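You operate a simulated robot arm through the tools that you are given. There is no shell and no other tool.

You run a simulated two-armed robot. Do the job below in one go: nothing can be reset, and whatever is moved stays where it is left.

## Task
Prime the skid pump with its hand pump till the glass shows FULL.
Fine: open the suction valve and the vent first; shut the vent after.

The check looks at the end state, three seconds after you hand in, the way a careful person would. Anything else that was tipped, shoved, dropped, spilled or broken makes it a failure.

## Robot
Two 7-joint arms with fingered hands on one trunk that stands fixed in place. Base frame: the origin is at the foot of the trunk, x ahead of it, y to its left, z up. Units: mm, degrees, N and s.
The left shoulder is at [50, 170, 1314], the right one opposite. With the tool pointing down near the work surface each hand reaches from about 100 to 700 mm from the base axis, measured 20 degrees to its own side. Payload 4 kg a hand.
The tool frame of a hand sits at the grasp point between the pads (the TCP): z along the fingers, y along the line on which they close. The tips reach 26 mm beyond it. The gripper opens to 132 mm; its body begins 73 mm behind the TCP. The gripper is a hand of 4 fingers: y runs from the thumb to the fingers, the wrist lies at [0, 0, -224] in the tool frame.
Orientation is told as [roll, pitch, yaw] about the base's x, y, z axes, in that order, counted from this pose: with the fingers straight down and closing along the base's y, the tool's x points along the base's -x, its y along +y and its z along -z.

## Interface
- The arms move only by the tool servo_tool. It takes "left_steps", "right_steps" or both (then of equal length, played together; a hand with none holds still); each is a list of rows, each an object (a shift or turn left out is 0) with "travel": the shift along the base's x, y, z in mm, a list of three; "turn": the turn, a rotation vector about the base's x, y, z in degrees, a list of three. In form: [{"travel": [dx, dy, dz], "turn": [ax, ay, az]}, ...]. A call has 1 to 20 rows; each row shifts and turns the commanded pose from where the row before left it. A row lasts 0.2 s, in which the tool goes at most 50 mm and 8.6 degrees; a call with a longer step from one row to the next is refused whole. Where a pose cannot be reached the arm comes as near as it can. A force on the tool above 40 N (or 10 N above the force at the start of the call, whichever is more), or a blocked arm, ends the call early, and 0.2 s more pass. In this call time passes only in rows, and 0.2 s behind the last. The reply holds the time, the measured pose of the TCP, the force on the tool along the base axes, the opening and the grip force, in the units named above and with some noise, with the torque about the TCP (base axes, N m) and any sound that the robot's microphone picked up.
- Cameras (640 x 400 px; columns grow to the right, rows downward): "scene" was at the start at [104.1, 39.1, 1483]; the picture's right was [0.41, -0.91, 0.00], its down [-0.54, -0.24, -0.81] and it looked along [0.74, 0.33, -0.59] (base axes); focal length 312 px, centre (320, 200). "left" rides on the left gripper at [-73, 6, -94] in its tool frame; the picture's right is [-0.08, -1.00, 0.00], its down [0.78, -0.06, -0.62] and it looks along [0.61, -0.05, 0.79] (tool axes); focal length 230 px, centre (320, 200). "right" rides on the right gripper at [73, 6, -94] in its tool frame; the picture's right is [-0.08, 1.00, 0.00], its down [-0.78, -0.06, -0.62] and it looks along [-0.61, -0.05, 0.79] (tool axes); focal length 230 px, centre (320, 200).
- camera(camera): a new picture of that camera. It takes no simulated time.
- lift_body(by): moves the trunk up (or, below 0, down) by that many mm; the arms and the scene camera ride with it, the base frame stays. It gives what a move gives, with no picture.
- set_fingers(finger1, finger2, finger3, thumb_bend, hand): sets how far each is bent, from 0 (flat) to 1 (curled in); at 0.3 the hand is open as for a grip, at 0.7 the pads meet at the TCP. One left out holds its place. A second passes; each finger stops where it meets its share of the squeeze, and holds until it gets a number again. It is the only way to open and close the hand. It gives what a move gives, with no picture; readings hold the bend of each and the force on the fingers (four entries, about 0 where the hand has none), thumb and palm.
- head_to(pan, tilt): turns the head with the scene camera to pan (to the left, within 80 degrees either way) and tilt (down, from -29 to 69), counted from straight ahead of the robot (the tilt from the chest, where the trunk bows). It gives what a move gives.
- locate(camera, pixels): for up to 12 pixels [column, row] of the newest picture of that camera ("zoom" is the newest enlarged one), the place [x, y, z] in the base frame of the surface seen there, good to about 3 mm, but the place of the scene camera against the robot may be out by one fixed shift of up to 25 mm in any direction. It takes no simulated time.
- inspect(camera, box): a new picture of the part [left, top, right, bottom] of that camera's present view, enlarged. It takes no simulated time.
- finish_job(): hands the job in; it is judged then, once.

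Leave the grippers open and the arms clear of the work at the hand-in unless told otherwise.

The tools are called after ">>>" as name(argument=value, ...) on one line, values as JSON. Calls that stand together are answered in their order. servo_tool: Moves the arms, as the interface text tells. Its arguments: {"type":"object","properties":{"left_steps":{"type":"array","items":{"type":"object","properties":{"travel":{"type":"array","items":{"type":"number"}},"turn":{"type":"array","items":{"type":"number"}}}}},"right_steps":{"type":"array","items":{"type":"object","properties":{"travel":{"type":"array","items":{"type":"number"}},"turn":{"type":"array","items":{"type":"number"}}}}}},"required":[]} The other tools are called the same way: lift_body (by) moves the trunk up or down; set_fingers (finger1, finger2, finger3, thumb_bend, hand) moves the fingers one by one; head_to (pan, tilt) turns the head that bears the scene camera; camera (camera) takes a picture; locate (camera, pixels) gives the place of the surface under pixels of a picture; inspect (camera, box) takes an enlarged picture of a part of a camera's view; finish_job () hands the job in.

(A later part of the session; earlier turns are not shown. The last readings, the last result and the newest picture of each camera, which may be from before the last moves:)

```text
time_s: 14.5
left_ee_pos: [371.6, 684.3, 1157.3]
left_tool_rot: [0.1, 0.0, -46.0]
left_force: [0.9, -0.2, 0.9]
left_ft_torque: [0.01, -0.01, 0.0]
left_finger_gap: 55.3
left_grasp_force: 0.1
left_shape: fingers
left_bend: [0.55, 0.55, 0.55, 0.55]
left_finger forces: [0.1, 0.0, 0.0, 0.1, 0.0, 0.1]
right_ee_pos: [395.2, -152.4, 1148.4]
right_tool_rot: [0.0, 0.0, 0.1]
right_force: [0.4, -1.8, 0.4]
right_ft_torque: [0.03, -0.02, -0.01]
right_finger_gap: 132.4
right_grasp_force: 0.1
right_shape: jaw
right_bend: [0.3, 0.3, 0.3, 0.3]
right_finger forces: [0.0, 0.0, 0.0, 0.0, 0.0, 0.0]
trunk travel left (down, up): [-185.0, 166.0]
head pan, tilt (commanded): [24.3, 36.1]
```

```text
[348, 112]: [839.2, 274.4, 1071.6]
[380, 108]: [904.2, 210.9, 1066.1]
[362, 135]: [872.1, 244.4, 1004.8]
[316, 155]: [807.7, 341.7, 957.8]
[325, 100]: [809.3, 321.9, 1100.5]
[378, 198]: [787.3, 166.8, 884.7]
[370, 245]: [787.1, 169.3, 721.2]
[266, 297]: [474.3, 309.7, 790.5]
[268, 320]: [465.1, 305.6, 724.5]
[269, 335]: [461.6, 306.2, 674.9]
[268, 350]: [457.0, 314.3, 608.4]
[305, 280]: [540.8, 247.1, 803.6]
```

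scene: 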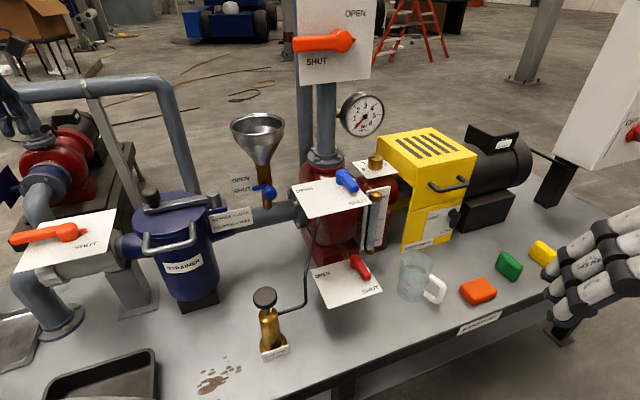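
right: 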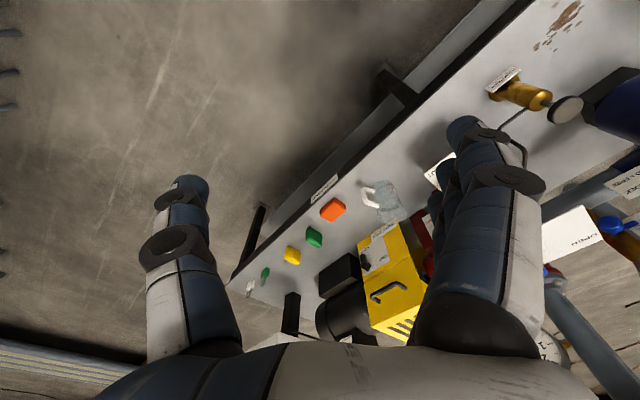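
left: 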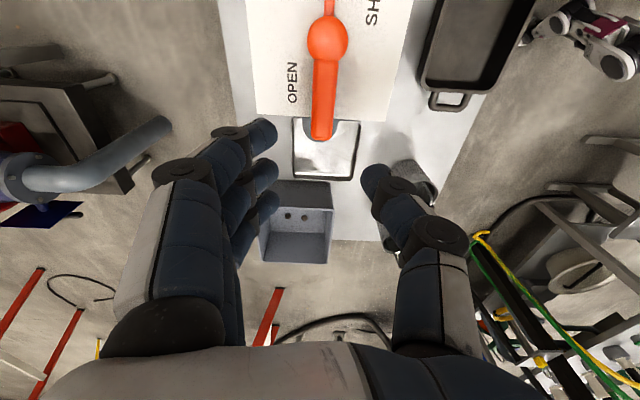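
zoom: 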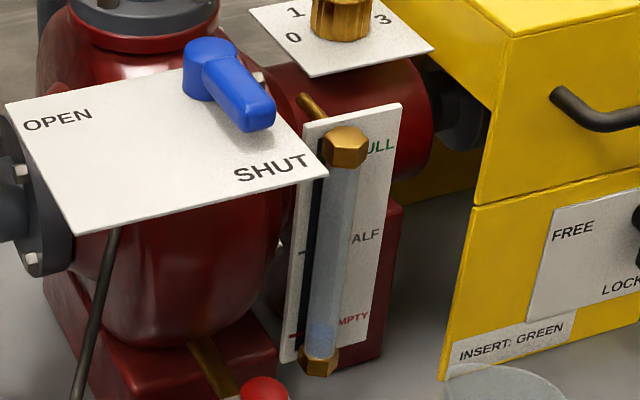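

The glass reads near EMPTY. The vent hub is at about (712, 229, 991), its lever points at the robot, and its plate is at z≈964. The discharge plate's lower edge is at z≈1166, behind it. I'll carry the left hand high over to the front of the vent at about (602, 204, 1127), turning the yaw back to +44.5°.

>>> servo_tool(left_steps=[{"travel": [20.9, -43.6, -2.7], "turn": [0, 0, 8.23]}, {"travel": [20.9, -43.6, -2.7], "turn": [0, 0, 8.23]}, {"travel": [20.9, -43.6, -2.7], "turn": [0, 0, 8.23]}, {"travel": [20.9, -43.6, -2.7], "turn": [0, 0, 8.23]}, {"travel": [20.9, -43.6, -2.7], "turn": [0, 0, 8.23]}, {"travel": [20.9, -43.6, -2.7], "turn": [0, 0, 8.23]}, {"travel": [20.9, -43.6, -2.7], "turn": [0, 0, 8.23]}, {"travel": [20.9, -43.6, -2.7], "turn": [0, 0, 8.23]}, {"travel": [20.9, -43.6, -2.7], "turn": [0, 0, 8.23]}, {"travel": [20.9, -43.6, -2.7], "turn": [0, 0, 8.23]}, {"travel": [20.9, -43.6, -2.7], "turn": [0, 0, 8.23]}])

>>> set_fingers(hand="left", finger1=0.3, finger2=0.3, finger3=0.3, thumb_bend=0.55)

>>> camera(camera="left")

>>> camera(camera="scene")

```text
time_s: 16.9
left_ee_pos: [605.2, 225.8, 1134.2]
left_tool_rot: [-2.5, 1.8, 46.7]
left_force: [0.1, -0.3, -0.6]
left_ft_torque: [0.01, 0.03, 0.01]
left_finger_gap: 55.2
left_grasp_force: 0.1
left_shape: fingers
left_bend: [0.55, 0.55, 0.55, 0.55]
left_finger forces: [0.1, 0.0, 0.0, 0.1, 0.0, 0.1]
right_ee_pos: [396.6, -151.1, 1148.6]
right_tool_rot: [0.1, 0.0, 0.0]
right_force: [0.3, -0.4, 0.1]
right_ft_torque: [0.0, 0.01, 0.03]
right_finger_gap: 132.1
right_grasp_force: 0.1
right_shape: jaw
right_bend: [0.3, 0.3, 0.3, 0.3]
right_finger forces: [0.0, 0.0, 0.0, 0.1, 0.1, 0.1]
trunk travel left (down, up): [-185.0, 166.0]
head pan, tilt (commanded): [24.3, 36.1]
```

```text
time_s: 17.9
left_ee_pos: [603.5, 225.7, 1127.9]
left_tool_rot: [-2.0, 1.9, 46.7]
left_force: [0.8, 0.6, 0.3]
left_ft_torque: [0.0, -0.01, 0.01]
left_finger_gap: 95.3
left_grasp_force: 0.2
left_shape: fingers
left_bend: [0.3, 0.3, 0.3, 0.55]
left_finger forces: [0.1, 0.0, 0.0, 0.0, 0.0, 0.1]
right_ee_pos: [395.3, -151.4, 1149.5]
right_tool_rot: [0.0, 0.0, 0.1]
right_force: [-0.4, 0.6, -0.1]
right_ft_torque: [0.03, 0.01, -0.03]
right_finger_gap: 131.9
right_grasp_force: 0.1
right_shape: jaw
right_bend: [0.3, 0.3, 0.3, 0.3]
right_finger forces: [0.0, 0.1, 0.0, 0.0, 0.0, 0.0]
trunk travel left (down, up): [-185.0, 166.0]
head pan, tilt (commanded): [24.3, 36.1]
```

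```text
taken
```

left: 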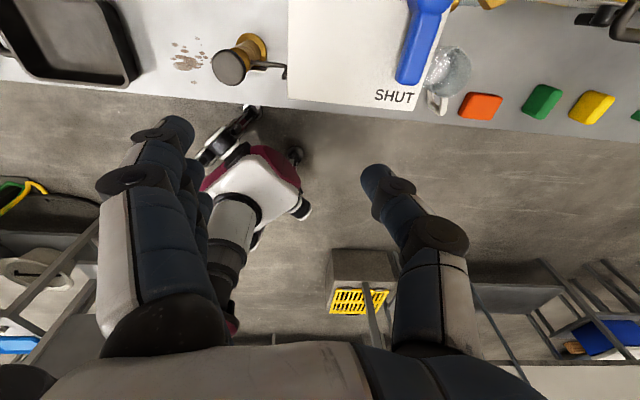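

```text
taken
```

scene: 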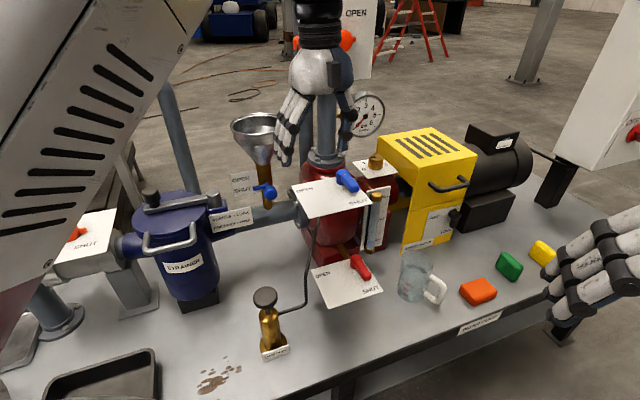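

The hand stopped about 20 mm short in y but is clear of everything. The blue lever shows at (420,10)–(405,80) in the left picture, so I'll locate it.

>>> locate(camera="left", pixels=[[428, 6], [418, 30], [410, 60], [406, 80], [300, 90], [420, 108], [330, 50], [228, 68], [380, 60], [440, 60], [398, 50], [430, 50]])

>>> inspect(camera="left", box=[280, 0, 500, 130])

```text
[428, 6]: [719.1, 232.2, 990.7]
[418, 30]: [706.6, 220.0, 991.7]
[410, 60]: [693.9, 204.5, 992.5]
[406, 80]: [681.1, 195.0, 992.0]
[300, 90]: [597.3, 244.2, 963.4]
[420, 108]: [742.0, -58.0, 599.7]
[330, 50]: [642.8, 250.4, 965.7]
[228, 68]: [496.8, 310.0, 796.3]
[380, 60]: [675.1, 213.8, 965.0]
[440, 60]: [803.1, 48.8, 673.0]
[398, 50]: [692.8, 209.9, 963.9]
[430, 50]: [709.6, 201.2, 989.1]
```

```text
2.91 times, centred on (390, 65) of left
```

zoom: 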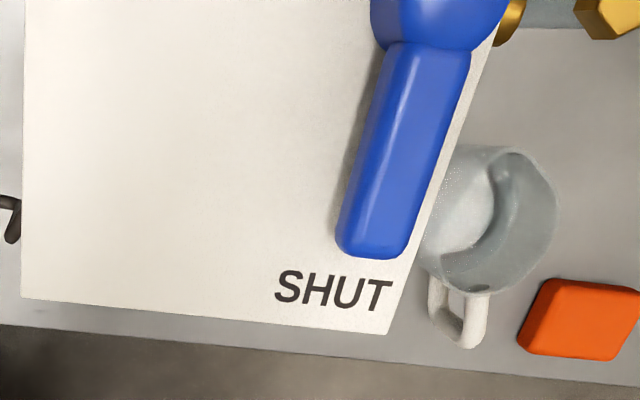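

The vent lever runs from its hub near (720, 233) to a tip at about (679, 193), with its top at z≈992 and half-width about 11 mm. I'll check where the thumb tip really is.

>>> locate(camera="left", pixels=[[366, 172], [372, 166], [375, 180], [380, 200], [420, 230], [175, 125], [190, 140], [196, 170]])

```text
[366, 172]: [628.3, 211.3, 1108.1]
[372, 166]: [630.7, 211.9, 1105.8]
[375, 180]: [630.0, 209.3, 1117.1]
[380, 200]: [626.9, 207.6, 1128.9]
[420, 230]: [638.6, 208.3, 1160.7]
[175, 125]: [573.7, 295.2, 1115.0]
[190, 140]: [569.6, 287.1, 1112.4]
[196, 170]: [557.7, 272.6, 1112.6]
```

The thumb tip is about 36 mm to the thumb side of the TCP and about 24 mm below it. I'll tilt the hand 20° so the wrist leans toward the robot, away from the discharge valve, and move to above the start point right of the lever.

>>> servo_tool(left_steps=[{"travel": [0, 0, 0], "turn": [5.5, -5.5, -0.7]}, {"travel": [10, -3, -5], "turn": [5.5, -5.5, -0.7]}, {"travel": [23, -7, -20], "turn": [5, -5.2, -0.7]}, {"travel": [23, -7, -20]}, {"travel": [22.7, -7, -20]}])

>>> camera(camera="left")

>>> inspect(camera="scene", box=[250, 0, 450, 260])

```text
time_s: 19.3
left_ee_pos: [684.3, 210.4, 1072.2]
left_tool_rot: [-3.0, -20.8, 47.0]
left_force: [0.3, -0.2, -0.1]
left_ft_torque: [-0.04, 0.03, 0.03]
left_finger_gap: 95.2
left_grasp_force: 0.1
left_shape: fingers
left_bend: [0.3, 0.3, 0.3, 0.55]
left_finger forces: [0.1, 0.1, 0.0, 0.0, 0.0, 0.0]
right_ee_pos: [394.5, -150.5, 1148.4]
right_tool_rot: [0.0, 0.1, 0.0]
right_force: [0.4, 0.9, -0.4]
right_ft_torque: [0.0, -0.04, 0.01]
right_finger_gap: 131.8
right_grasp_force: 0.0
right_shape: jaw
right_bend: [0.3, 0.3, 0.3, 0.3]
right_finger forces: [0.1, 0.0, 0.0, 0.0, 0.0, 0.1]
trunk travel left (down, up): [-185.0, 166.0]
head pan, tilt (commanded): [24.3, 36.1]
stopped in row 5 (left hand): the arm was blocked; the commanded pose is now the measured one
```

```text
taken
```

left: 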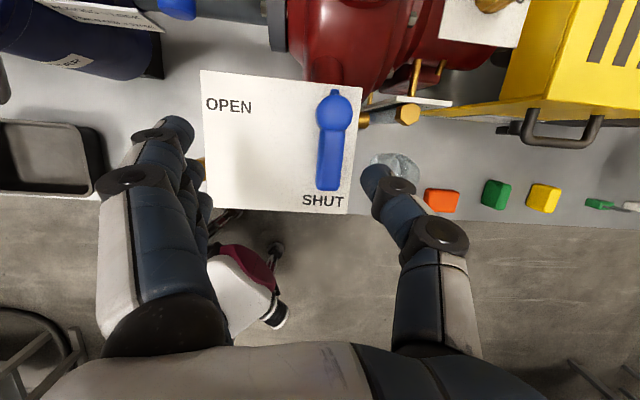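

```text
1.54 times, centred on (350, 130) of scene
```

zoom: 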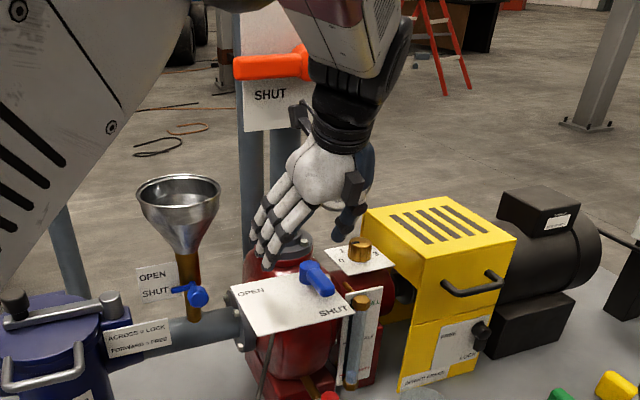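

The last row reports that the arm was blocked, with no force at the tool, so an arm link may be touching something. I'll tilt the head up to see the forearm and elbow before moving further.

>>> head_to(pan=15, tilt=5)

>>> camera(camera="scene")

>>> camera(camera="right")

```text
time_s: 20.2
left_ee_pos: [686.2, 210.2, 1073.7]
left_tool_rot: [-2.9, -20.7, 46.8]
left_force: [0.2, -0.3, -0.2]
left_ft_torque: [0.03, 0.01, -0.03]
left_finger_gap: 95.2
left_grasp_force: 0.1
left_shape: fingers
left_bend: [0.3, 0.3, 0.3, 0.55]
left_finger forces: [0.0, 0.0, 0.1, 0.0, 0.0, 0.0]
right_ee_pos: [395.6, -151.9, 1148.6]
right_tool_rot: [0.0, 0.0, 0.0]
right_force: [-0.8, 0.5, -0.2]
right_ft_torque: [0.02, 0.02, -0.01]
right_finger_gap: 131.8
right_grasp_force: 0.1
right_shape: jaw
right_bend: [0.3, 0.3, 0.3, 0.3]
right_finger forces: [0.1, 0.0, 0.0, 0.0, 0.1, 0.1]
trunk travel left (down, up): [-185.0, 166.0]
head pan, tilt (commanded): [15.0, 5.0]
```

```text
taken
```

scene: 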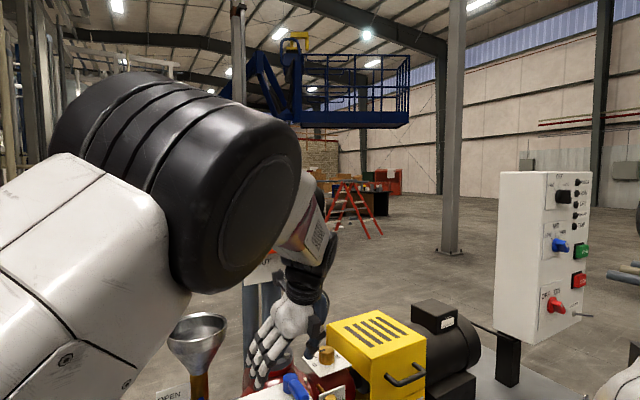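

```text
taken
```

right: 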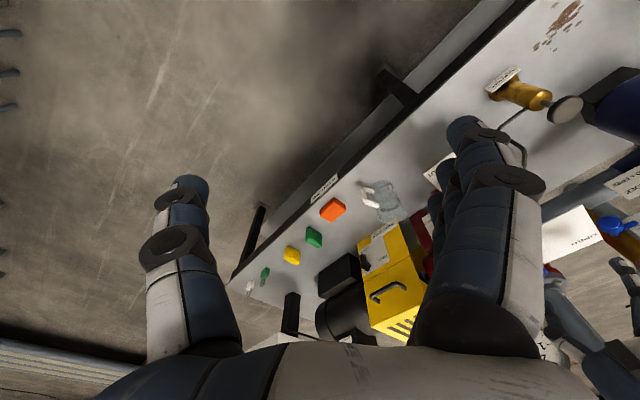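

The elbow is up in front of the head. I'll locate its surface and the forearm relative to the discharge valve.

>>> locate(camera="scene", pixels=[[180, 100], [240, 190], [290, 170], [100, 200], [140, 330], [310, 210], [325, 240], [300, 270], [270, 262], [100, 100], [60, 300], [170, 260]])

>>> inspect(camera="scene", box=[220, 150, 380, 400])

```text
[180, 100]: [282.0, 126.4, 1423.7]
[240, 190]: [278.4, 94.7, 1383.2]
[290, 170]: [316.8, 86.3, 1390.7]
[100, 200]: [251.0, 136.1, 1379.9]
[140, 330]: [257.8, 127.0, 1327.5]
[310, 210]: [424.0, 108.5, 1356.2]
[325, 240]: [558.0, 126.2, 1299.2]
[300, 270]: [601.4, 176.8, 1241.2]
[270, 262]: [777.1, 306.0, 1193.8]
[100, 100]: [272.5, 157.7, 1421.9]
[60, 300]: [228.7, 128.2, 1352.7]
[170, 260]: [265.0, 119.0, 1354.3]
```

```text
1.60 times, centred on (300, 275) of scene
```

zoom: 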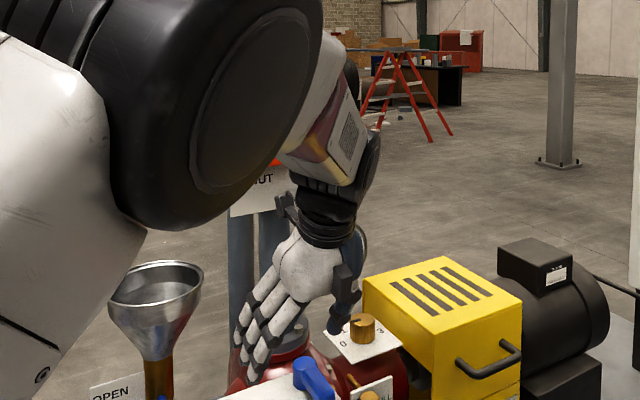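

The left elbow is up at about (280, 120, 1400), close to the head, so reaching across to the vent with this yaw crowds the head. The right arm should suit the vent better. I'll retreat the left hand leftward, parallel to the bench, untilt it, and turn the yaw back to 0.

>>> servo_tool(left_steps=[{"travel": [-15, 15, 6]}, {"travel": [-28, 24, 8], "turn": [-4.4, 5.5, 0]}, {"travel": [-32, 28, 10], "turn": [-4.4, 5.5, 0]}, {"travel": [-32, 30, 10], "turn": [-4.3, 5.4, 0]}, {"travel": [-32, 32, 10], "turn": [0, 0, -7.8]}, {"travel": [-30, 36, 10], "turn": [0, 0, -7.8]}, {"travel": [-30, 38, 10], "turn": [0, 0, -7.8]}, {"travel": [-25, 40, 10], "turn": [0, 0, -7.8]}, {"travel": [-20, 40, 10], "turn": [0, 0, -7.8]}, {"travel": [-10, 40, 10], "turn": [0, 0, -7.8]}])

>>> head_to(pan=24.3, tilt=36.1)

>>> camera(camera="scene")

```text
time_s: 22.4
left_ee_pos: [429.2, 532.7, 1164.4]
left_tool_rot: [0.0, -0.1, -0.9]
left_force: [0.6, -0.9, -0.3]
left_ft_torque: [-0.02, 0.01, 0.0]
left_finger_gap: 95.4
left_grasp_force: 0.0
left_shape: fingers
left_bend: [0.3, 0.3, 0.3, 0.55]
left_finger forces: [0.0, 0.0, 0.0, 0.0, 0.0, 0.0]
right_ee_pos: [396.4, -149.2, 1149.5]
right_tool_rot: [-0.1, 0.1, 0.0]
right_force: [-0.7, 1.2, -0.2]
right_ft_torque: [-0.04, 0.03, 0.02]
right_finger_gap: 131.9
right_grasp_force: 0.2
right_shape: jaw
right_bend: [0.3, 0.3, 0.3, 0.3]
right_finger forces: [0.1, 0.1, 0.0, 0.0, 0.0, 0.0]
trunk travel left (down, up): [-185.0, 166.0]
head pan, tilt (commanded): [15.0, 5.0]
```

```text
time_s: 23.4
left_ee_pos: [430.5, 530.8, 1167.2]
left_tool_rot: [0.1, -0.1, -0.8]
left_force: [-1.5, 0.6, -0.5]
left_ft_torque: [-0.07, 0.01, 0.05]
left_finger_gap: 95.1
left_grasp_force: 0.0
left_shape: fingers
left_bend: [0.3, 0.3, 0.3, 0.55]
left_finger forces: [0.1, 0.0, 0.0, 0.0, 0.0, 0.0]
right_ee_pos: [396.3, -150.1, 1148.8]
right_tool_rot: [0.0, 0.0, 0.0]
right_force: [0.0, 0.4, 0.7]
right_ft_torque: [-0.01, 0.0, -0.02]
right_finger_gap: 131.8
right_grasp_force: 0.1
right_shape: jaw
right_bend: [0.3, 0.3, 0.3, 0.3]
right_finger forces: [0.0, 0.1, 0.0, 0.1, 0.0, 0.0]
trunk travel left (down, up): [-185.0, 166.0]
head pan, tilt (commanded): [24.3, 36.1]
```

```text
taken
```

scene: 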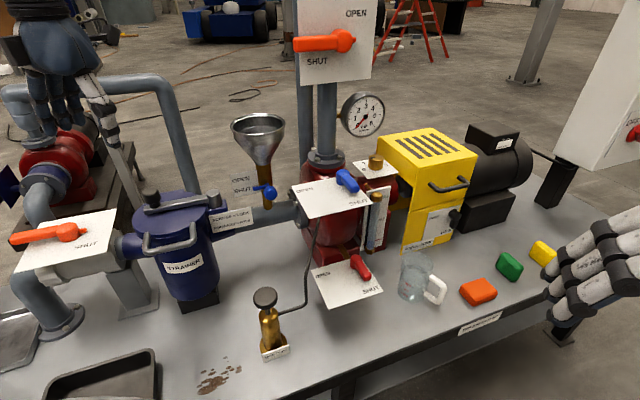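

Everything is as before and the left hand is parked. Before using the right hand I'll measure the funnel, which the spread fingers could come near, and look at the right camera's view of the vent.

>>> locate(camera="scene", pixels=[[233, 124], [284, 124], [258, 136], [259, 112], [262, 165], [265, 190], [258, 150], [325, 95], [322, 150], [305, 175], [375, 160], [362, 172]])

```text
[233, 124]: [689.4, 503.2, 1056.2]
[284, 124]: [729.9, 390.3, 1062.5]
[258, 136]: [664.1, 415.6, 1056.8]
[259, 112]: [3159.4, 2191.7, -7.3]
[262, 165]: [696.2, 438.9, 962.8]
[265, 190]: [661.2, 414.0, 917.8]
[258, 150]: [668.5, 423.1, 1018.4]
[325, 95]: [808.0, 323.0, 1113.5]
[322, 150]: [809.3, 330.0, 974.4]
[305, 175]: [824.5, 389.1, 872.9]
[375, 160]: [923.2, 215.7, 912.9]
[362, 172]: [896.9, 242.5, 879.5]
```

The funnel rim is at z≈1062 with its nearest point about (690, 405), so I'll keep the fingers part-closed at 0.55 to stay clear. First I'll part-close the right hand, then move it halfway with yaw +30°.

>>> set_fingers(hand="right", finger1=0.55, finger2=0.55, finger3=0.55, thumb_bend=0.55)

>>> servo_tool(right_steps=[{"travel": [29.3, 35.8, -3], "turn": [0, 0, 7.5]}, {"travel": [29.3, 35.8, -3], "turn": [0, 0, 7.5]}, {"travel": [29.3, 35.8, -3], "turn": [0, 0, 7.5]}, {"travel": [29.3, 35.8, -3], "turn": [0, 0, 7.5]}, {"travel": [29.3, 35.8, -3], "turn": [3.33, -5.77, 0]}])

>>> camera(camera="right")

>>> camera(camera="scene")

```text
time_s: 24.4
left_ee_pos: [429.0, 530.9, 1167.5]
left_tool_rot: [0.1, -0.1, -0.7]
left_force: [-0.4, 0.6, 0.1]
left_ft_torque: [-0.02, 0.0, 0.0]
left_finger_gap: 94.9
left_grasp_force: 0.1
left_shape: fingers
left_bend: [0.3, 0.3, 0.3, 0.55]
left_finger forces: [0.1, 0.0, 0.0, 0.0, 0.1, 0.0]
right_ee_pos: [395.2, -150.4, 1149.6]
right_tool_rot: [0.0, 0.0, 0.0]
right_force: [-0.9, 0.5, -0.8]
right_ft_torque: [0.02, -0.02, -0.05]
right_finger_gap: 55.4
right_grasp_force: 0.1
right_shape: fingers
right_bend: [0.55, 0.55, 0.55, 0.55]
right_finger forces: [0.0, 0.0, 0.1, 0.1, 0.1, 0.0]
trunk travel left (down, up): [-185.0, 166.0]
head pan, tilt (commanded): [24.3, 36.1]
```

```text
time_s: 25.6
left_ee_pos: [428.8, 530.6, 1165.6]
left_tool_rot: [0.2, -0.1, -0.8]
left_force: [-1.1, -0.7, -0.3]
left_ft_torque: [-0.02, 0.02, 0.04]
left_finger_gap: 95.0
left_grasp_force: 0.1
left_shape: fingers
left_bend: [0.3, 0.3, 0.3, 0.55]
left_finger forces: [0.1, 0.1, 0.0, 0.0, 0.0, 0.1]
right_ee_pos: [543.7, 28.9, 1134.6]
right_tool_rot: [0.0, -6.7, 30.1]
right_force: [0.1, 0.4, -0.1]
right_ft_torque: [-0.03, 0.03, -0.05]
right_finger_gap: 55.4
right_grasp_force: 0.1
right_shape: fingers
right_bend: [0.55, 0.55, 0.55, 0.55]
right_finger forces: [0.0, 0.0, 0.1, 0.0, 0.0, 0.1]
trunk travel left (down, up): [-185.0, 166.0]
head pan, tilt (commanded): [24.3, 36.1]
```

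```text
taken
```

right: 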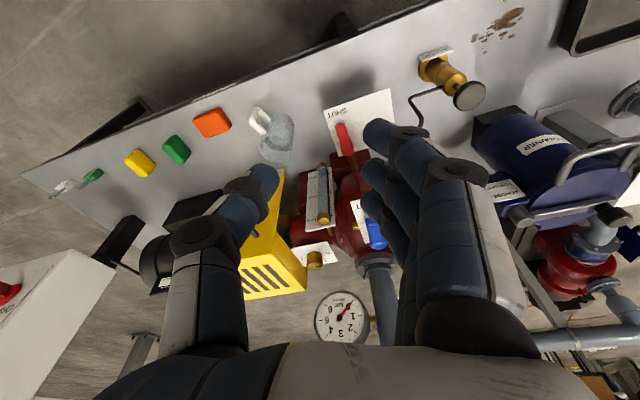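

```text
taken
```

scene: 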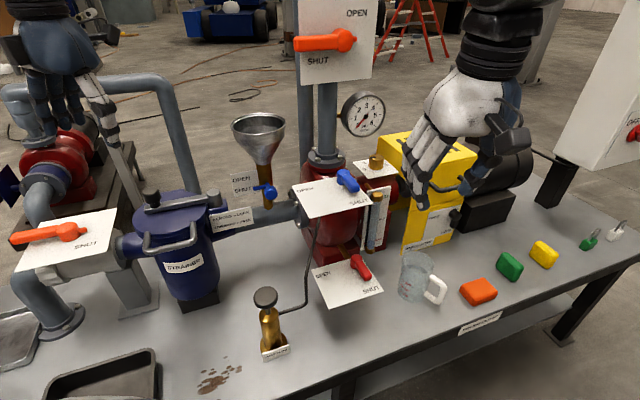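

The right arm moves freely. I'll continue to above the start point at about (690, 207, 1065) and finish the 20° tilt.

>>> servo_tool(right_steps=[{"travel": [29.2, 35.7, -10], "turn": [3.33, -5.77, 0]}, {"travel": [29.2, 35.7, -14], "turn": [3.33, -5.77, 0]}, {"travel": [29.2, 35.7, -14]}, {"travel": [29.2, 35.7, -14]}, {"travel": [29.2, 35.7, -14]}])

>>> camera(camera="right")

>>> inspect(camera="scene", box=[250, 0, 450, 260])

```text
time_s: 27.0
left_ee_pos: [431.2, 529.9, 1168.2]
left_tool_rot: [0.2, -0.1, -0.8]
left_force: [1.0, -0.6, 0.4]
left_ft_torque: [0.01, 0.02, -0.01]
left_finger_gap: 95.0
left_grasp_force: 0.0
left_shape: fingers
left_bend: [0.3, 0.3, 0.3, 0.55]
left_finger forces: [0.1, 0.0, 0.0, 0.0, 0.1, 0.0]
right_ee_pos: [711.2, 115.2, 1093.3]
right_tool_rot: [2.0, -20.9, 22.8]
right_force: [-0.1, -0.4, -0.7]
right_ft_torque: [0.0, 0.03, 0.01]
right_finger_gap: 54.6
right_grasp_force: 0.1
right_shape: fingers
right_bend: [0.55, 0.55, 0.55, 0.55]
right_finger forces: [0.0, 0.1, 0.1, 0.0, 0.0, 0.1]
right hand out of reach, approached as far as the arm can: row 5
trunk travel left (down, up): [-185.0, 166.0]
head pan, tilt (commanded): [24.3, 36.1]
stopped in row 5 (right hand): the arm was blocked; the commanded pose is now the measured one
```

```text
taken
```

right: 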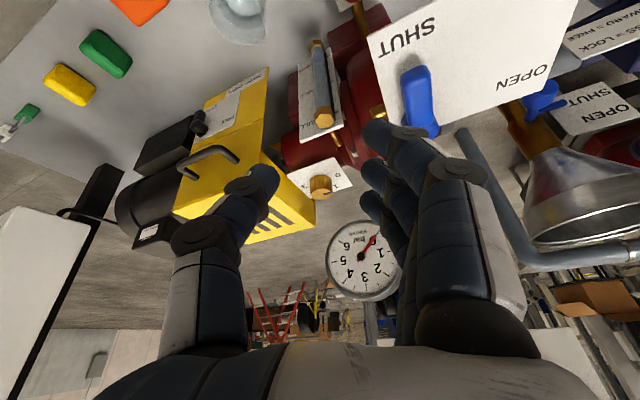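

```text
1.54 times, centred on (350, 130) of scene
```

zoom: 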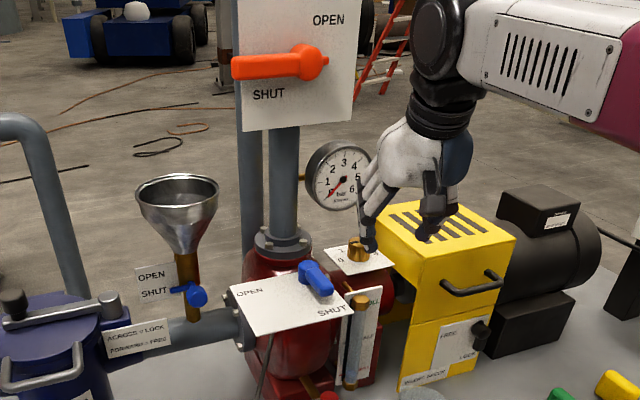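

The right arm cannot come further left here: it is at its limit at y≈115, with nothing touched. I'll bring it back and park it. The left arm with a smaller yaw should keep its elbow outside. I'll also curl the left fingers in, to see whether the thumb alone makes a clean pushing rod.

>>> servo_tool(right_steps=[{"travel": [-29, -20, 10]}, {"travel": [-40, -28, 8], "turn": [-2, 6, 0]}, {"travel": [-40, -28, 8], "turn": [-2, 6, 0]}, {"travel": [-40, -28, 8], "turn": [-2, 6, 0]}, {"travel": [-40, -28, 8], "turn": [0, 0, -7.5]}, {"travel": [-40, -28, 8], "turn": [0, 0, -7.5]}, {"travel": [-40, -35, 0], "turn": [0, 0, -7.5]}, {"travel": [-35, -35, 0]}])

>>> set_fingers(hand="left", finger1=1.0, finger2=1.0, finger3=1.0, thumb_bend=0.4)

>>> camera(camera="left")

>>> camera(camera="scene")

```text
refused: row 7 steps farther than a row can; nothing moved
```

```text
time_s: 28.0
left_ee_pos: [430.6, 530.5, 1166.1]
left_tool_rot: [0.1, -0.1, -0.9]
left_force: [-0.6, -0.1, 0.1]
left_ft_torque: [0.01, 0.01, 0.0]
left_finger_gap: 53.3
left_grasp_force: 0.2
left_shape: fingers
left_bend: [1.0, 1.0, 1.0, 0.4]
left_finger forces: [0.0, 0.0, 0.0, 0.0, 0.0, 0.1]
right_ee_pos: [710.4, 114.8, 1092.8]
right_tool_rot: [2.1, -20.9, 22.9]
right_force: [0.4, -0.6, -0.1]
right_ft_torque: [0.0, -0.01, 0.01]
right_finger_gap: 54.4
right_grasp_force: 0.0
right_shape: fingers
right_bend: [0.55, 0.55, 0.55, 0.55]
right_finger forces: [0.1, 0.1, 0.0, 0.1, 0.0, 0.0]
trunk travel left (down, up): [-185.0, 166.0]
head pan, tilt (commanded): [24.3, 36.1]
```

```text
taken
```

left: 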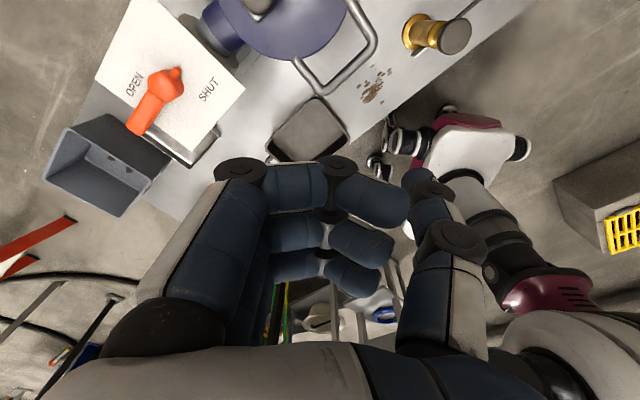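

```text
taken
```

scene: 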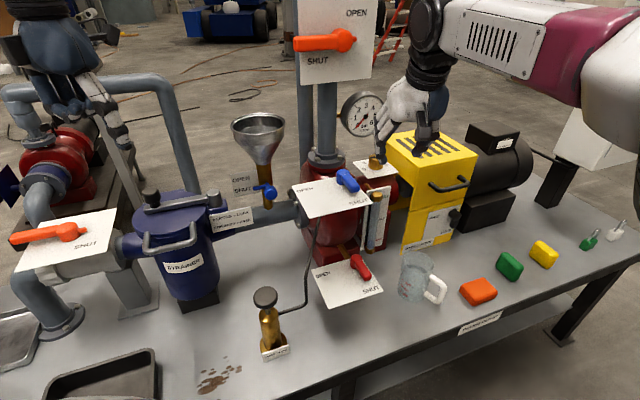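

The right-hand call was refused because row 7 was too long, so nothing moved. I'll re-send it with shorter rows and check the heights of the curled fingers and thumb tip on the left hand.

>>> servo_tool(right_steps=[{"travel": [-29, -20, 10]}, {"travel": [-38, -27, 8], "turn": [-2, 6, 0]}, {"travel": [-38, -27, 8], "turn": [-2, 6, 0]}, {"travel": [-38, -27, 8], "turn": [-2, 6, 0]}, {"travel": [-38, -27, 8], "turn": [0, 0, -7.5]}, {"travel": [-38, -27, 8], "turn": [0, 0, -7.5]}, {"travel": [-34, -34, 0], "turn": [0, 0, -7.5]}, {"travel": [-34, -34, 0]}, {"travel": [-24, -40, 0]}])

>>> locate(camera="left", pixels=[[300, 180], [365, 205], [405, 205], [335, 172], [240, 175], [418, 175], [425, 190], [440, 240], [300, 230], [345, 280]])

```text
time_s: 30.0
left_ee_pos: [430.1, 530.0, 1168.1]
left_tool_rot: [0.3, -0.1, -0.8]
left_force: [0.1, 0.3, -0.9]
left_ft_torque: [0.04, -0.03, -0.01]
left_finger_gap: 53.3
left_grasp_force: 0.0
left_shape: fingers
left_bend: [1.0, 1.0, 1.0, 0.4]
left_finger forces: [0.0, 0.0, 0.0, 0.0, 0.0, 0.0]
right_ee_pos: [395.1, -143.3, 1141.6]
right_tool_rot: [3.5, -2.0, 0.6]
right_force: [-0.2, 0.1, 0.2]
right_ft_torque: [0.01, -0.03, 0.0]
right_finger_gap: 54.8
right_grasp_force: 0.1
right_shape: fingers
right_bend: [0.55, 0.55, 0.55, 0.55]
right_finger forces: [0.0, 0.0, 0.1, 0.0, 0.0, 0.1]
trunk travel left (down, up): [-185.0, 166.0]
head pan, tilt (commanded): [24.3, 36.1]
```

```text
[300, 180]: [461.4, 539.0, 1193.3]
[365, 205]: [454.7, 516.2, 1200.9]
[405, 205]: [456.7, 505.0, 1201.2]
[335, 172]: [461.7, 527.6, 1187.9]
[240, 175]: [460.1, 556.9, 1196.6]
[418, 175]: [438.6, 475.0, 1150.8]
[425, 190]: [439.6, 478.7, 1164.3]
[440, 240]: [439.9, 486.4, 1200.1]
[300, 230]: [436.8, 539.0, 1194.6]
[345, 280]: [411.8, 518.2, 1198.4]
```

The right hand is parked again. The curled left fingers sit about 20 mm above TCP height while the thumb reaches about 25 mm below it, so the thumb makes a clean rod. I'll set the thumb to 0.5 and bring the left hand round by way of (480, 300) with yaw 20°.

>>> set_fingers(hand="left", thumb_bend=0.5)

>>> servo_tool(left_steps=[{"travel": [10, -46, -8], "turn": [0, 0, 4]}, {"travel": [10, -46, -8], "turn": [0, 0, 4]}, {"travel": [10, -46, -8], "turn": [0, 0, 4]}, {"travel": [10, -46, -8], "turn": [0, 0, 4]}, {"travel": [10, -46, -8], "turn": [0, 0, 5]}])

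>>> servo_tool(left_steps=[{"travel": [35, -13, -6], "turn": [2.3, -6.3, 0]}, {"travel": [35, -13, -6], "turn": [2.3, -6.3, 0]}, {"travel": [35, -13, -6], "turn": [2.2, -6.2, 0]}, {"travel": [35, -13, -8]}, {"travel": [35, -13, -8]}])

>>> camera(camera="left")

>>> camera(camera="scene")

```text
time_s: 31.0
left_ee_pos: [429.4, 530.8, 1167.3]
left_tool_rot: [0.1, -0.1, -0.8]
left_force: [0.0, -0.5, 0.2]
left_ft_torque: [-0.02, 0.0, 0.02]
left_finger_gap: 47.6
left_grasp_force: 0.1
left_shape: fingers
left_bend: [1.0, 1.0, 1.0, 0.5]
left_finger forces: [0.1, 0.0, 0.0, 0.0, 0.0, 0.0]
right_ee_pos: [396.6, -142.9, 1142.3]
right_tool_rot: [3.4, -1.8, 0.5]
right_force: [-1.1, -0.6, 0.7]
right_ft_torque: [0.01, 0.01, -0.01]
right_finger_gap: 55.0
right_grasp_force: 0.1
right_shape: fingers
right_bend: [0.55, 0.55, 0.55, 0.55]
right_finger forces: [0.0, 0.0, 0.1, 0.0, 0.0, 0.0]
trunk travel left (down, up): [-185.0, 166.0]
head pan, tilt (commanded): [24.3, 36.1]
```

```text
time_s: 32.2
left_ee_pos: [480.6, 300.8, 1125.9]
left_tool_rot: [-0.3, 0.1, 20.5]
left_force: [0.4, -1.2, 0.1]
left_ft_torque: [0.02, 0.04, 0.0]
left_finger_gap: 47.7
left_grasp_force: 0.1
left_shape: fingers
left_bend: [1.0, 1.0, 1.0, 0.5]
left_finger forces: [0.0, 0.0, 0.1, 0.0, 0.1, 0.0]
right_ee_pos: [397.1, -142.9, 1140.6]
right_tool_rot: [3.6, -1.9, 0.5]
right_force: [0.5, -0.5, 0.7]
right_ft_torque: [0.01, 0.0, 0.04]
right_finger_gap: 54.3
right_grasp_force: 0.0
right_shape: fingers
right_bend: [0.55, 0.55, 0.55, 0.55]
right_finger forces: [0.1, 0.0, 0.0, 0.0, 0.0, 0.0]
trunk travel left (down, up): [-185.0, 166.0]
head pan, tilt (commanded): [24.3, 36.1]
```

```text
time_s: 33.4
left_ee_pos: [657.5, 248.9, 1098.1]
left_tool_rot: [-2.4, -19.9, 22.6]
left_force: [0.6, -0.8, 0.4]
left_ft_torque: [0.0, -0.01, 0.01]
left_finger_gap: 47.7
left_grasp_force: 0.1
left_shape: fingers
left_bend: [1.0, 1.0, 1.0, 0.5]
left_finger forces: [0.0, 0.1, 0.1, 0.1, 0.0, 0.0]
right_ee_pos: [397.5, -141.6, 1141.6]
right_tool_rot: [3.5, -1.8, 0.4]
right_force: [-0.1, -0.2, 0.1]
right_ft_torque: [-0.02, -0.02, -0.01]
right_finger_gap: 54.6
right_grasp_force: 0.1
right_shape: fingers
right_bend: [0.55, 0.55, 0.55, 0.55]
right_finger forces: [0.0, 0.1, 0.0, 0.0, 0.0, 0.1]
trunk travel left (down, up): [-185.0, 166.0]
head pan, tilt (commanded): [24.3, 36.1]
```

```text
taken
```

left: 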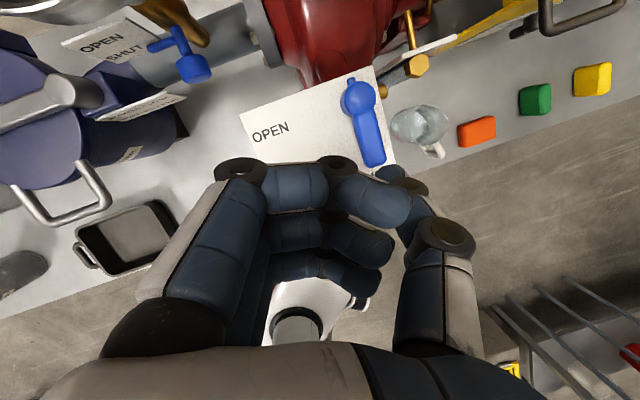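

```text
taken
```

scene: 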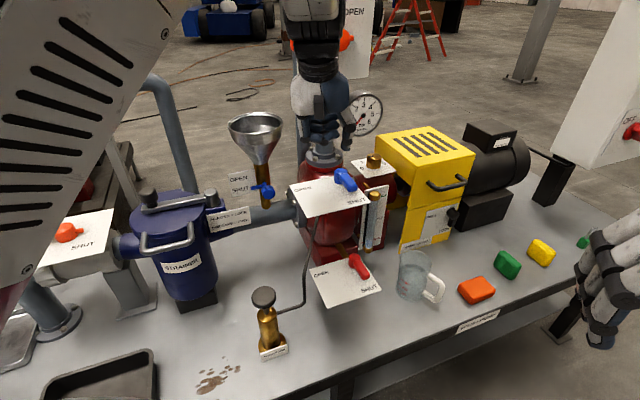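

The hand again settles about 12 mm short, and the scene view has shifted slightly, so the left elbow is probably pressing near the head at this yaw. I'll retreat by the same path, untilt, and turn the yaw to about −25° so the elbow goes outward.

>>> servo_tool(left_steps=[{"travel": [-35, 13, 6]}, {"travel": [-35, 13, 6], "turn": [-2.3, 6.3, 0]}, {"travel": [-35, 13, 6], "turn": [-2.3, 6.3, 0]}, {"travel": [-35, 13, 6], "turn": [-2.2, 6.2, 0]}, {"travel": [-35, 13, 6], "turn": [0, 0, -8]}, {"travel": [0, 10, 6], "turn": [0, 0, -8]}, {"travel": [0, 10, 6], "turn": [0, 0, -8]}, {"travel": [0, 10, 6], "turn": [0, 0, -8]}, {"travel": [0, 10, 6], "turn": [0, 0, -8]}, {"travel": [0, 10, 6], "turn": [0, 0, -6]}])

>>> set_fingers(hand="left", finger1=1.0, finger2=0.5, finger3=1.0, thumb_bend=1.0)

>>> camera(camera="left")

>>> camera(camera="scene")

```text
time_s: 35.6
left_ee_pos: [480.1, 350.8, 1153.1]
left_tool_rot: [0.2, 0.0, -25.9]
left_force: [-0.1, 0.2, 0.3]
left_ft_torque: [0.0, -0.05, 0.0]
left_finger_gap: 47.7
left_grasp_force: 0.1
left_shape: fingers
left_bend: [1.0, 1.0, 1.0, 0.5]
left_finger forces: [0.1, 0.1, 0.0, 0.1, 0.0, 0.0]
right_ee_pos: [396.1, -142.9, 1141.3]
right_tool_rot: [3.5, -1.9, 0.5]
right_force: [0.2, 0.1, 0.6]
right_ft_torque: [0.0, 0.0, 0.01]
right_finger_gap: 54.8
right_grasp_force: 0.1
right_shape: fingers
right_bend: [0.55, 0.55, 0.55, 0.55]
right_finger forces: [0.0, 0.0, 0.0, 0.0, 0.0, 0.0]
trunk travel left (down, up): [-185.0, 166.0]
head pan, tilt (commanded): [24.3, 36.1]
```

```text
time_s: 36.6
left_ee_pos: [479.6, 351.1, 1153.5]
left_tool_rot: [0.1, -0.1, -25.8]
left_force: [-0.6, 0.0, -0.1]
left_ft_torque: [0.01, -0.02, 0.01]
left_finger_gap: 34.5
left_grasp_force: 0.1
left_shape: fingers
left_bend: [1.0, 1.0, 1.0, 0.87]
left_finger forces: [0.0, 0.0, 0.0, 0.0, 0.0, 0.0]
right_ee_pos: [396.3, -141.8, 1141.6]
right_tool_rot: [3.5, -1.9, 0.5]
right_force: [-0.1, 0.3, 0.3]
right_ft_torque: [0.02, -0.03, 0.02]
right_finger_gap: 54.7
right_grasp_force: 0.0
right_shape: fingers
right_bend: [0.55, 0.55, 0.55, 0.55]
right_finger forces: [0.0, 0.0, 0.0, 0.0, 0.0, 0.0]
trunk travel left (down, up): [-185.0, 166.0]
head pan, tilt (commanded): [24.3, 36.1]
```

```text
taken
```

left: 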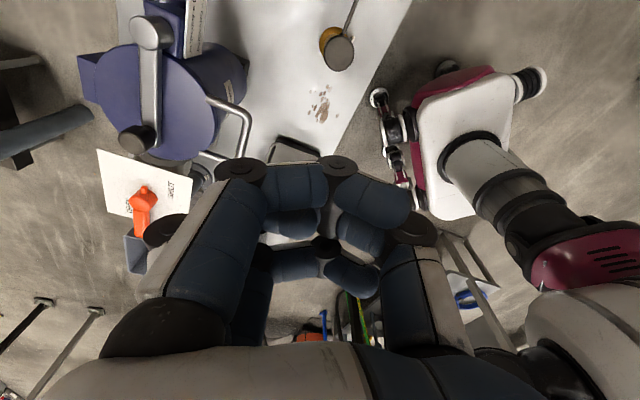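

```text
taken
```

scene: 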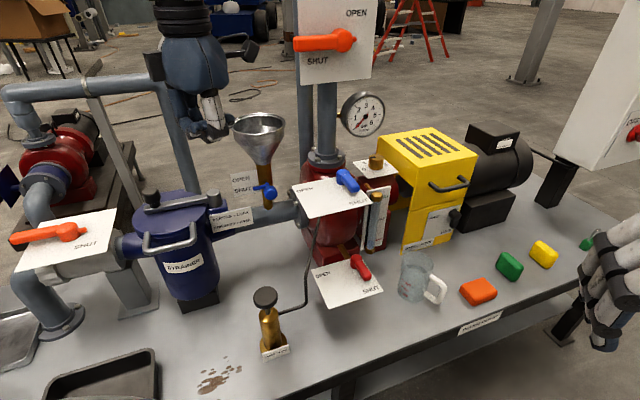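

Finger 2 stayed curled because the thumb was in its way. I'll open the thumb, extend finger 2 to 0.5, then look.

>>> set_fingers(hand="left", thumb_bend=0.3)

>>> set_fingers(hand="left", finger2=0.5)

>>> camera(camera="left")

```text
time_s: 37.6
left_ee_pos: [480.7, 350.3, 1152.4]
left_tool_rot: [0.1, -0.1, -25.8]
left_force: [0.0, 0.1, -0.4]
left_ft_torque: [0.0, 0.01, -0.02]
left_finger_gap: 60.2
left_grasp_force: 0.0
left_shape: fingers
left_bend: [1.0, 0.5, 1.0, 0.3]
left_finger forces: [0.1, 0.0, 0.0, 0.0, 0.1, 0.0]
right_ee_pos: [396.4, -141.4, 1141.1]
right_tool_rot: [3.5, -1.9, 0.4]
right_force: [-0.7, -0.4, 0.2]
right_ft_torque: [0.01, 0.0, 0.01]
right_finger_gap: 54.7
right_grasp_force: 0.2
right_shape: fingers
right_bend: [0.55, 0.55, 0.55, 0.55]
right_finger forces: [0.0, 0.1, 0.0, 0.0, 0.0, 0.0]
trunk travel left (down, up): [-185.0, 166.0]
head pan, tilt (commanded): [24.3, 36.1]
```

```text
time_s: 38.6
left_ee_pos: [479.4, 351.7, 1152.9]
left_tool_rot: [0.1, -0.2, -25.8]
left_force: [-1.2, 0.6, 0.4]
left_ft_torque: [0.0, -0.01, -0.02]
left_finger_gap: 60.4
left_grasp_force: 0.0
left_shape: fingers
left_bend: [1.0, 0.5, 1.0, 0.3]
left_finger forces: [0.0, 0.0, 0.0, 0.1, 0.1, 0.0]
right_ee_pos: [396.3, -142.2, 1141.9]
right_tool_rot: [3.5, -1.9, 0.4]
right_force: [0.0, -0.6, 0.4]
right_ft_torque: [0.04, -0.03, 0.02]
right_finger_gap: 54.7
right_grasp_force: 0.1
right_shape: fingers
right_bend: [0.55, 0.55, 0.55, 0.55]
right_finger forces: [0.0, 0.1, 0.1, 0.0, 0.0, 0.1]
trunk travel left (down, up): [-185.0, 166.0]
head pan, tilt (commanded): [24.3, 36.1]
```

```text
taken
```

left: 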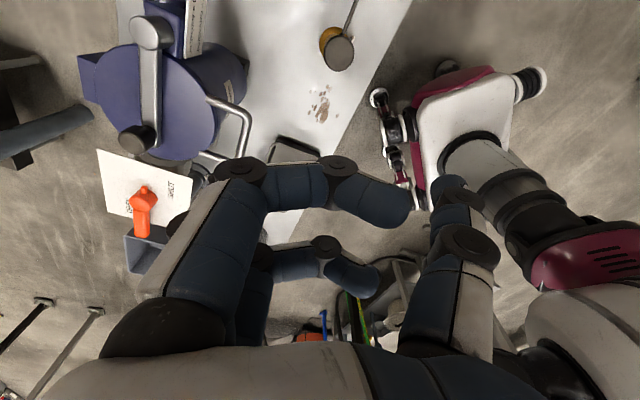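

Finger 2 is hidden from the camera, so finger 1 (nearest the camera) makes a better rod. It also keeps the hand body further from the discharge valve. I'll curl finger 2 and extend finger 1.

>>> set_fingers(hand="left", finger1=0.5, finger2=1.0, finger3=1.0)

>>> camera(camera="left")

>>> inspect(camera="scene", box=[120, 0, 300, 160])

```text
time_s: 39.6
left_ee_pos: [479.8, 351.2, 1152.9]
left_tool_rot: [0.1, 0.0, -25.8]
left_force: [-0.1, -0.1, -0.5]
left_ft_torque: [0.0, 0.0, 0.01]
left_finger_gap: 103.1
left_grasp_force: 0.0
left_shape: fingers
left_bend: [0.5, 1.0, 1.0, 0.3]
left_finger forces: [0.0, 0.0, 0.0, 0.0, 0.0, 0.0]
right_ee_pos: [395.7, -142.7, 1140.7]
right_tool_rot: [3.5, -1.9, 0.5]
right_force: [-0.3, -0.4, 0.6]
right_ft_torque: [0.0, 0.01, -0.02]
right_finger_gap: 54.7
right_grasp_force: 0.0
right_shape: fingers
right_bend: [0.55, 0.55, 0.55, 0.55]
right_finger forces: [0.0, 0.0, 0.1, 0.0, 0.1, 0.0]
trunk travel left (down, up): [-185.0, 166.0]
head pan, tilt (commanded): [24.3, 36.1]
```

```text
taken
```

left: 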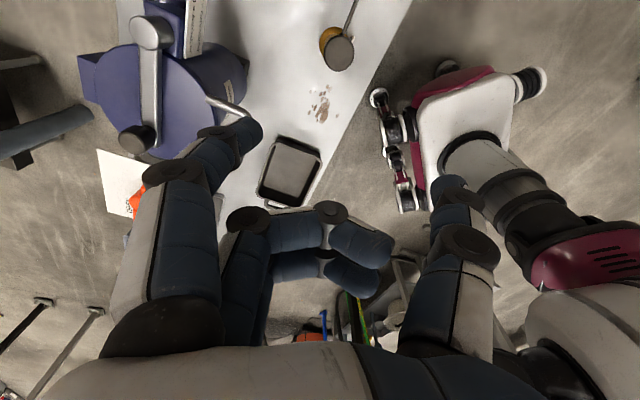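

```text
2.50 times, centred on (210, 80) of scene
```

zoom: 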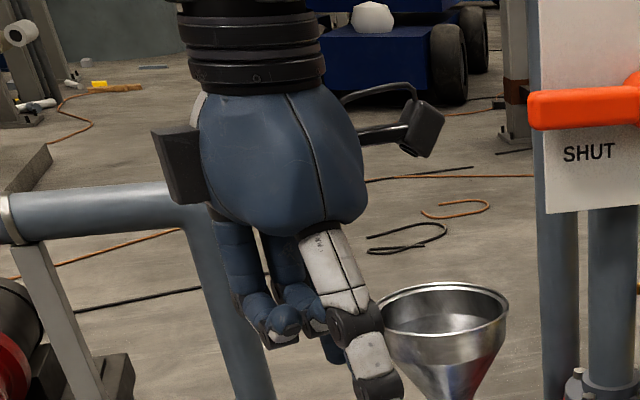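

Finger 1 is now the only extended finger, with its tip near (250,128) in the left picture. I'll locate it.

>>> locate(camera="left", pixels=[[250, 125], [258, 132], [240, 118], [246, 142], [255, 145], [230, 150], [455, 185], [350, 240], [235, 215]])

```text
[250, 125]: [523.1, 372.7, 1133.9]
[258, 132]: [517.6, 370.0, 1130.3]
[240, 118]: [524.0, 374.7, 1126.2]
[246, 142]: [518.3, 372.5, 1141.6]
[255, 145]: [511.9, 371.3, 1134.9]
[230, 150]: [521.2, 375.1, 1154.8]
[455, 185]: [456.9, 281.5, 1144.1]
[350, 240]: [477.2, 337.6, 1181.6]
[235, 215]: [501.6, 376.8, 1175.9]
```

Finger 1's tip is at about TCP + (38, 30, −26). I'll move the hand to above the start point right of the vent lever, TCP about (678, 151, 1070), keeping yaw −26°.

>>> servo_tool(left_steps=[{"travel": [28.3, -28.6, -11.9]}, {"travel": [28.3, -28.6, -11.9]}, {"travel": [28.3, -28.6, -11.9]}, {"travel": [28.3, -28.6, -11.9]}, {"travel": [28.3, -28.6, -11.9]}, {"travel": [28.3, -28.6, -11.9]}, {"travel": [28.3, -28.6, -11.9]}])

>>> camera(camera="left")

>>> camera(camera="scene")

```text
time_s: 41.2
left_ee_pos: [678.7, 150.2, 1068.2]
left_tool_rot: [0.0, 0.0, -25.8]
left_force: [0.5, -0.5, 0.4]
left_ft_torque: [0.03, 0.03, 0.03]
left_finger_gap: 102.5
left_grasp_force: 0.0
left_shape: fingers
left_bend: [0.5, 1.0, 1.0, 0.3]
left_finger forces: [0.0, 0.0, 0.1, 0.1, 0.0, 0.0]
right_ee_pos: [397.1, -142.9, 1141.9]
right_tool_rot: [3.5, -1.8, 0.5]
right_force: [0.2, 0.3, -0.6]
right_ft_torque: [-0.02, -0.02, 0.0]
right_finger_gap: 54.6
right_grasp_force: 0.0
right_shape: fingers
right_bend: [0.55, 0.55, 0.55, 0.55]
right_finger forces: [0.0, 0.1, 0.1, 0.0, 0.0, 0.1]
trunk travel left (down, up): [-185.0, 166.0]
head pan, tilt (commanded): [24.3, 36.1]
```

```text
taken
```

left: 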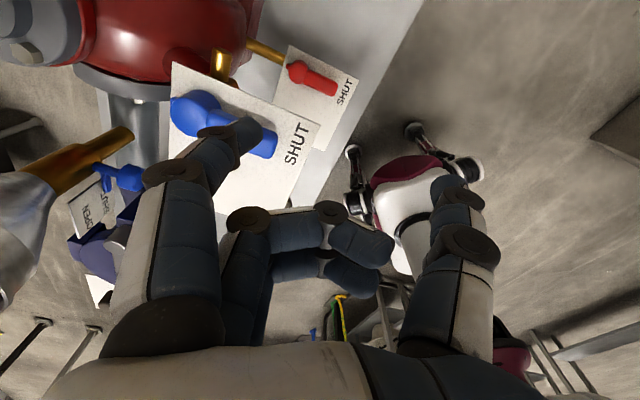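

```text
taken
```

scene: 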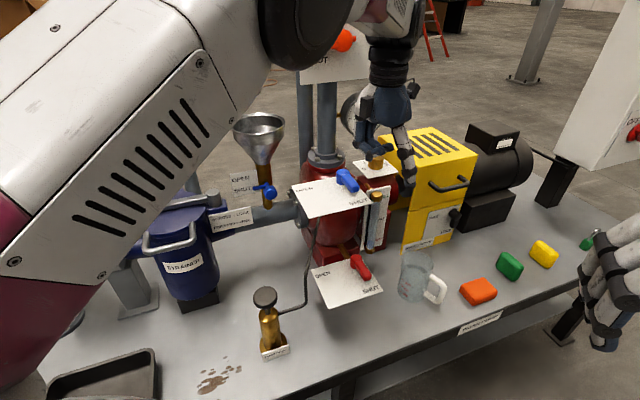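

The hand reached the point exactly. I'll locate the lever, hub and fingertip again from this closer view.

>>> locate(camera="left", pixels=[[192, 112], [180, 112], [195, 98], [225, 115], [268, 143], [274, 148], [262, 155], [245, 125], [252, 135], [230, 118], [185, 70], [316, 122]])

>>> inspect(camera="left", box=[140, 50, 340, 220])

```text
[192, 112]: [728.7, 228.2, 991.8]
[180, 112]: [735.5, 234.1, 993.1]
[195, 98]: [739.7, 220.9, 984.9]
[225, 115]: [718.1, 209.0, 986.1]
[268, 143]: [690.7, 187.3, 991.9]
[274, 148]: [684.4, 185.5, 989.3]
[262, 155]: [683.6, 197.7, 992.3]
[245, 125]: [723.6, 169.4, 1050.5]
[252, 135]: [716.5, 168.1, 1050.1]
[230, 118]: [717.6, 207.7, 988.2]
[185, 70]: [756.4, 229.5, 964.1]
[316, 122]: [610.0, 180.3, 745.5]
```

```text
2.35 times, centred on (240, 135) of left
```

zoom: 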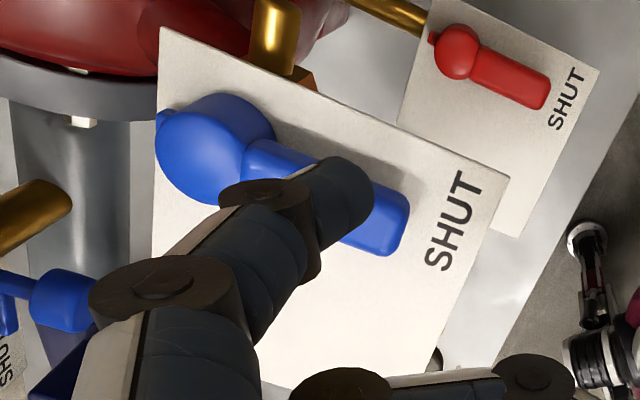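

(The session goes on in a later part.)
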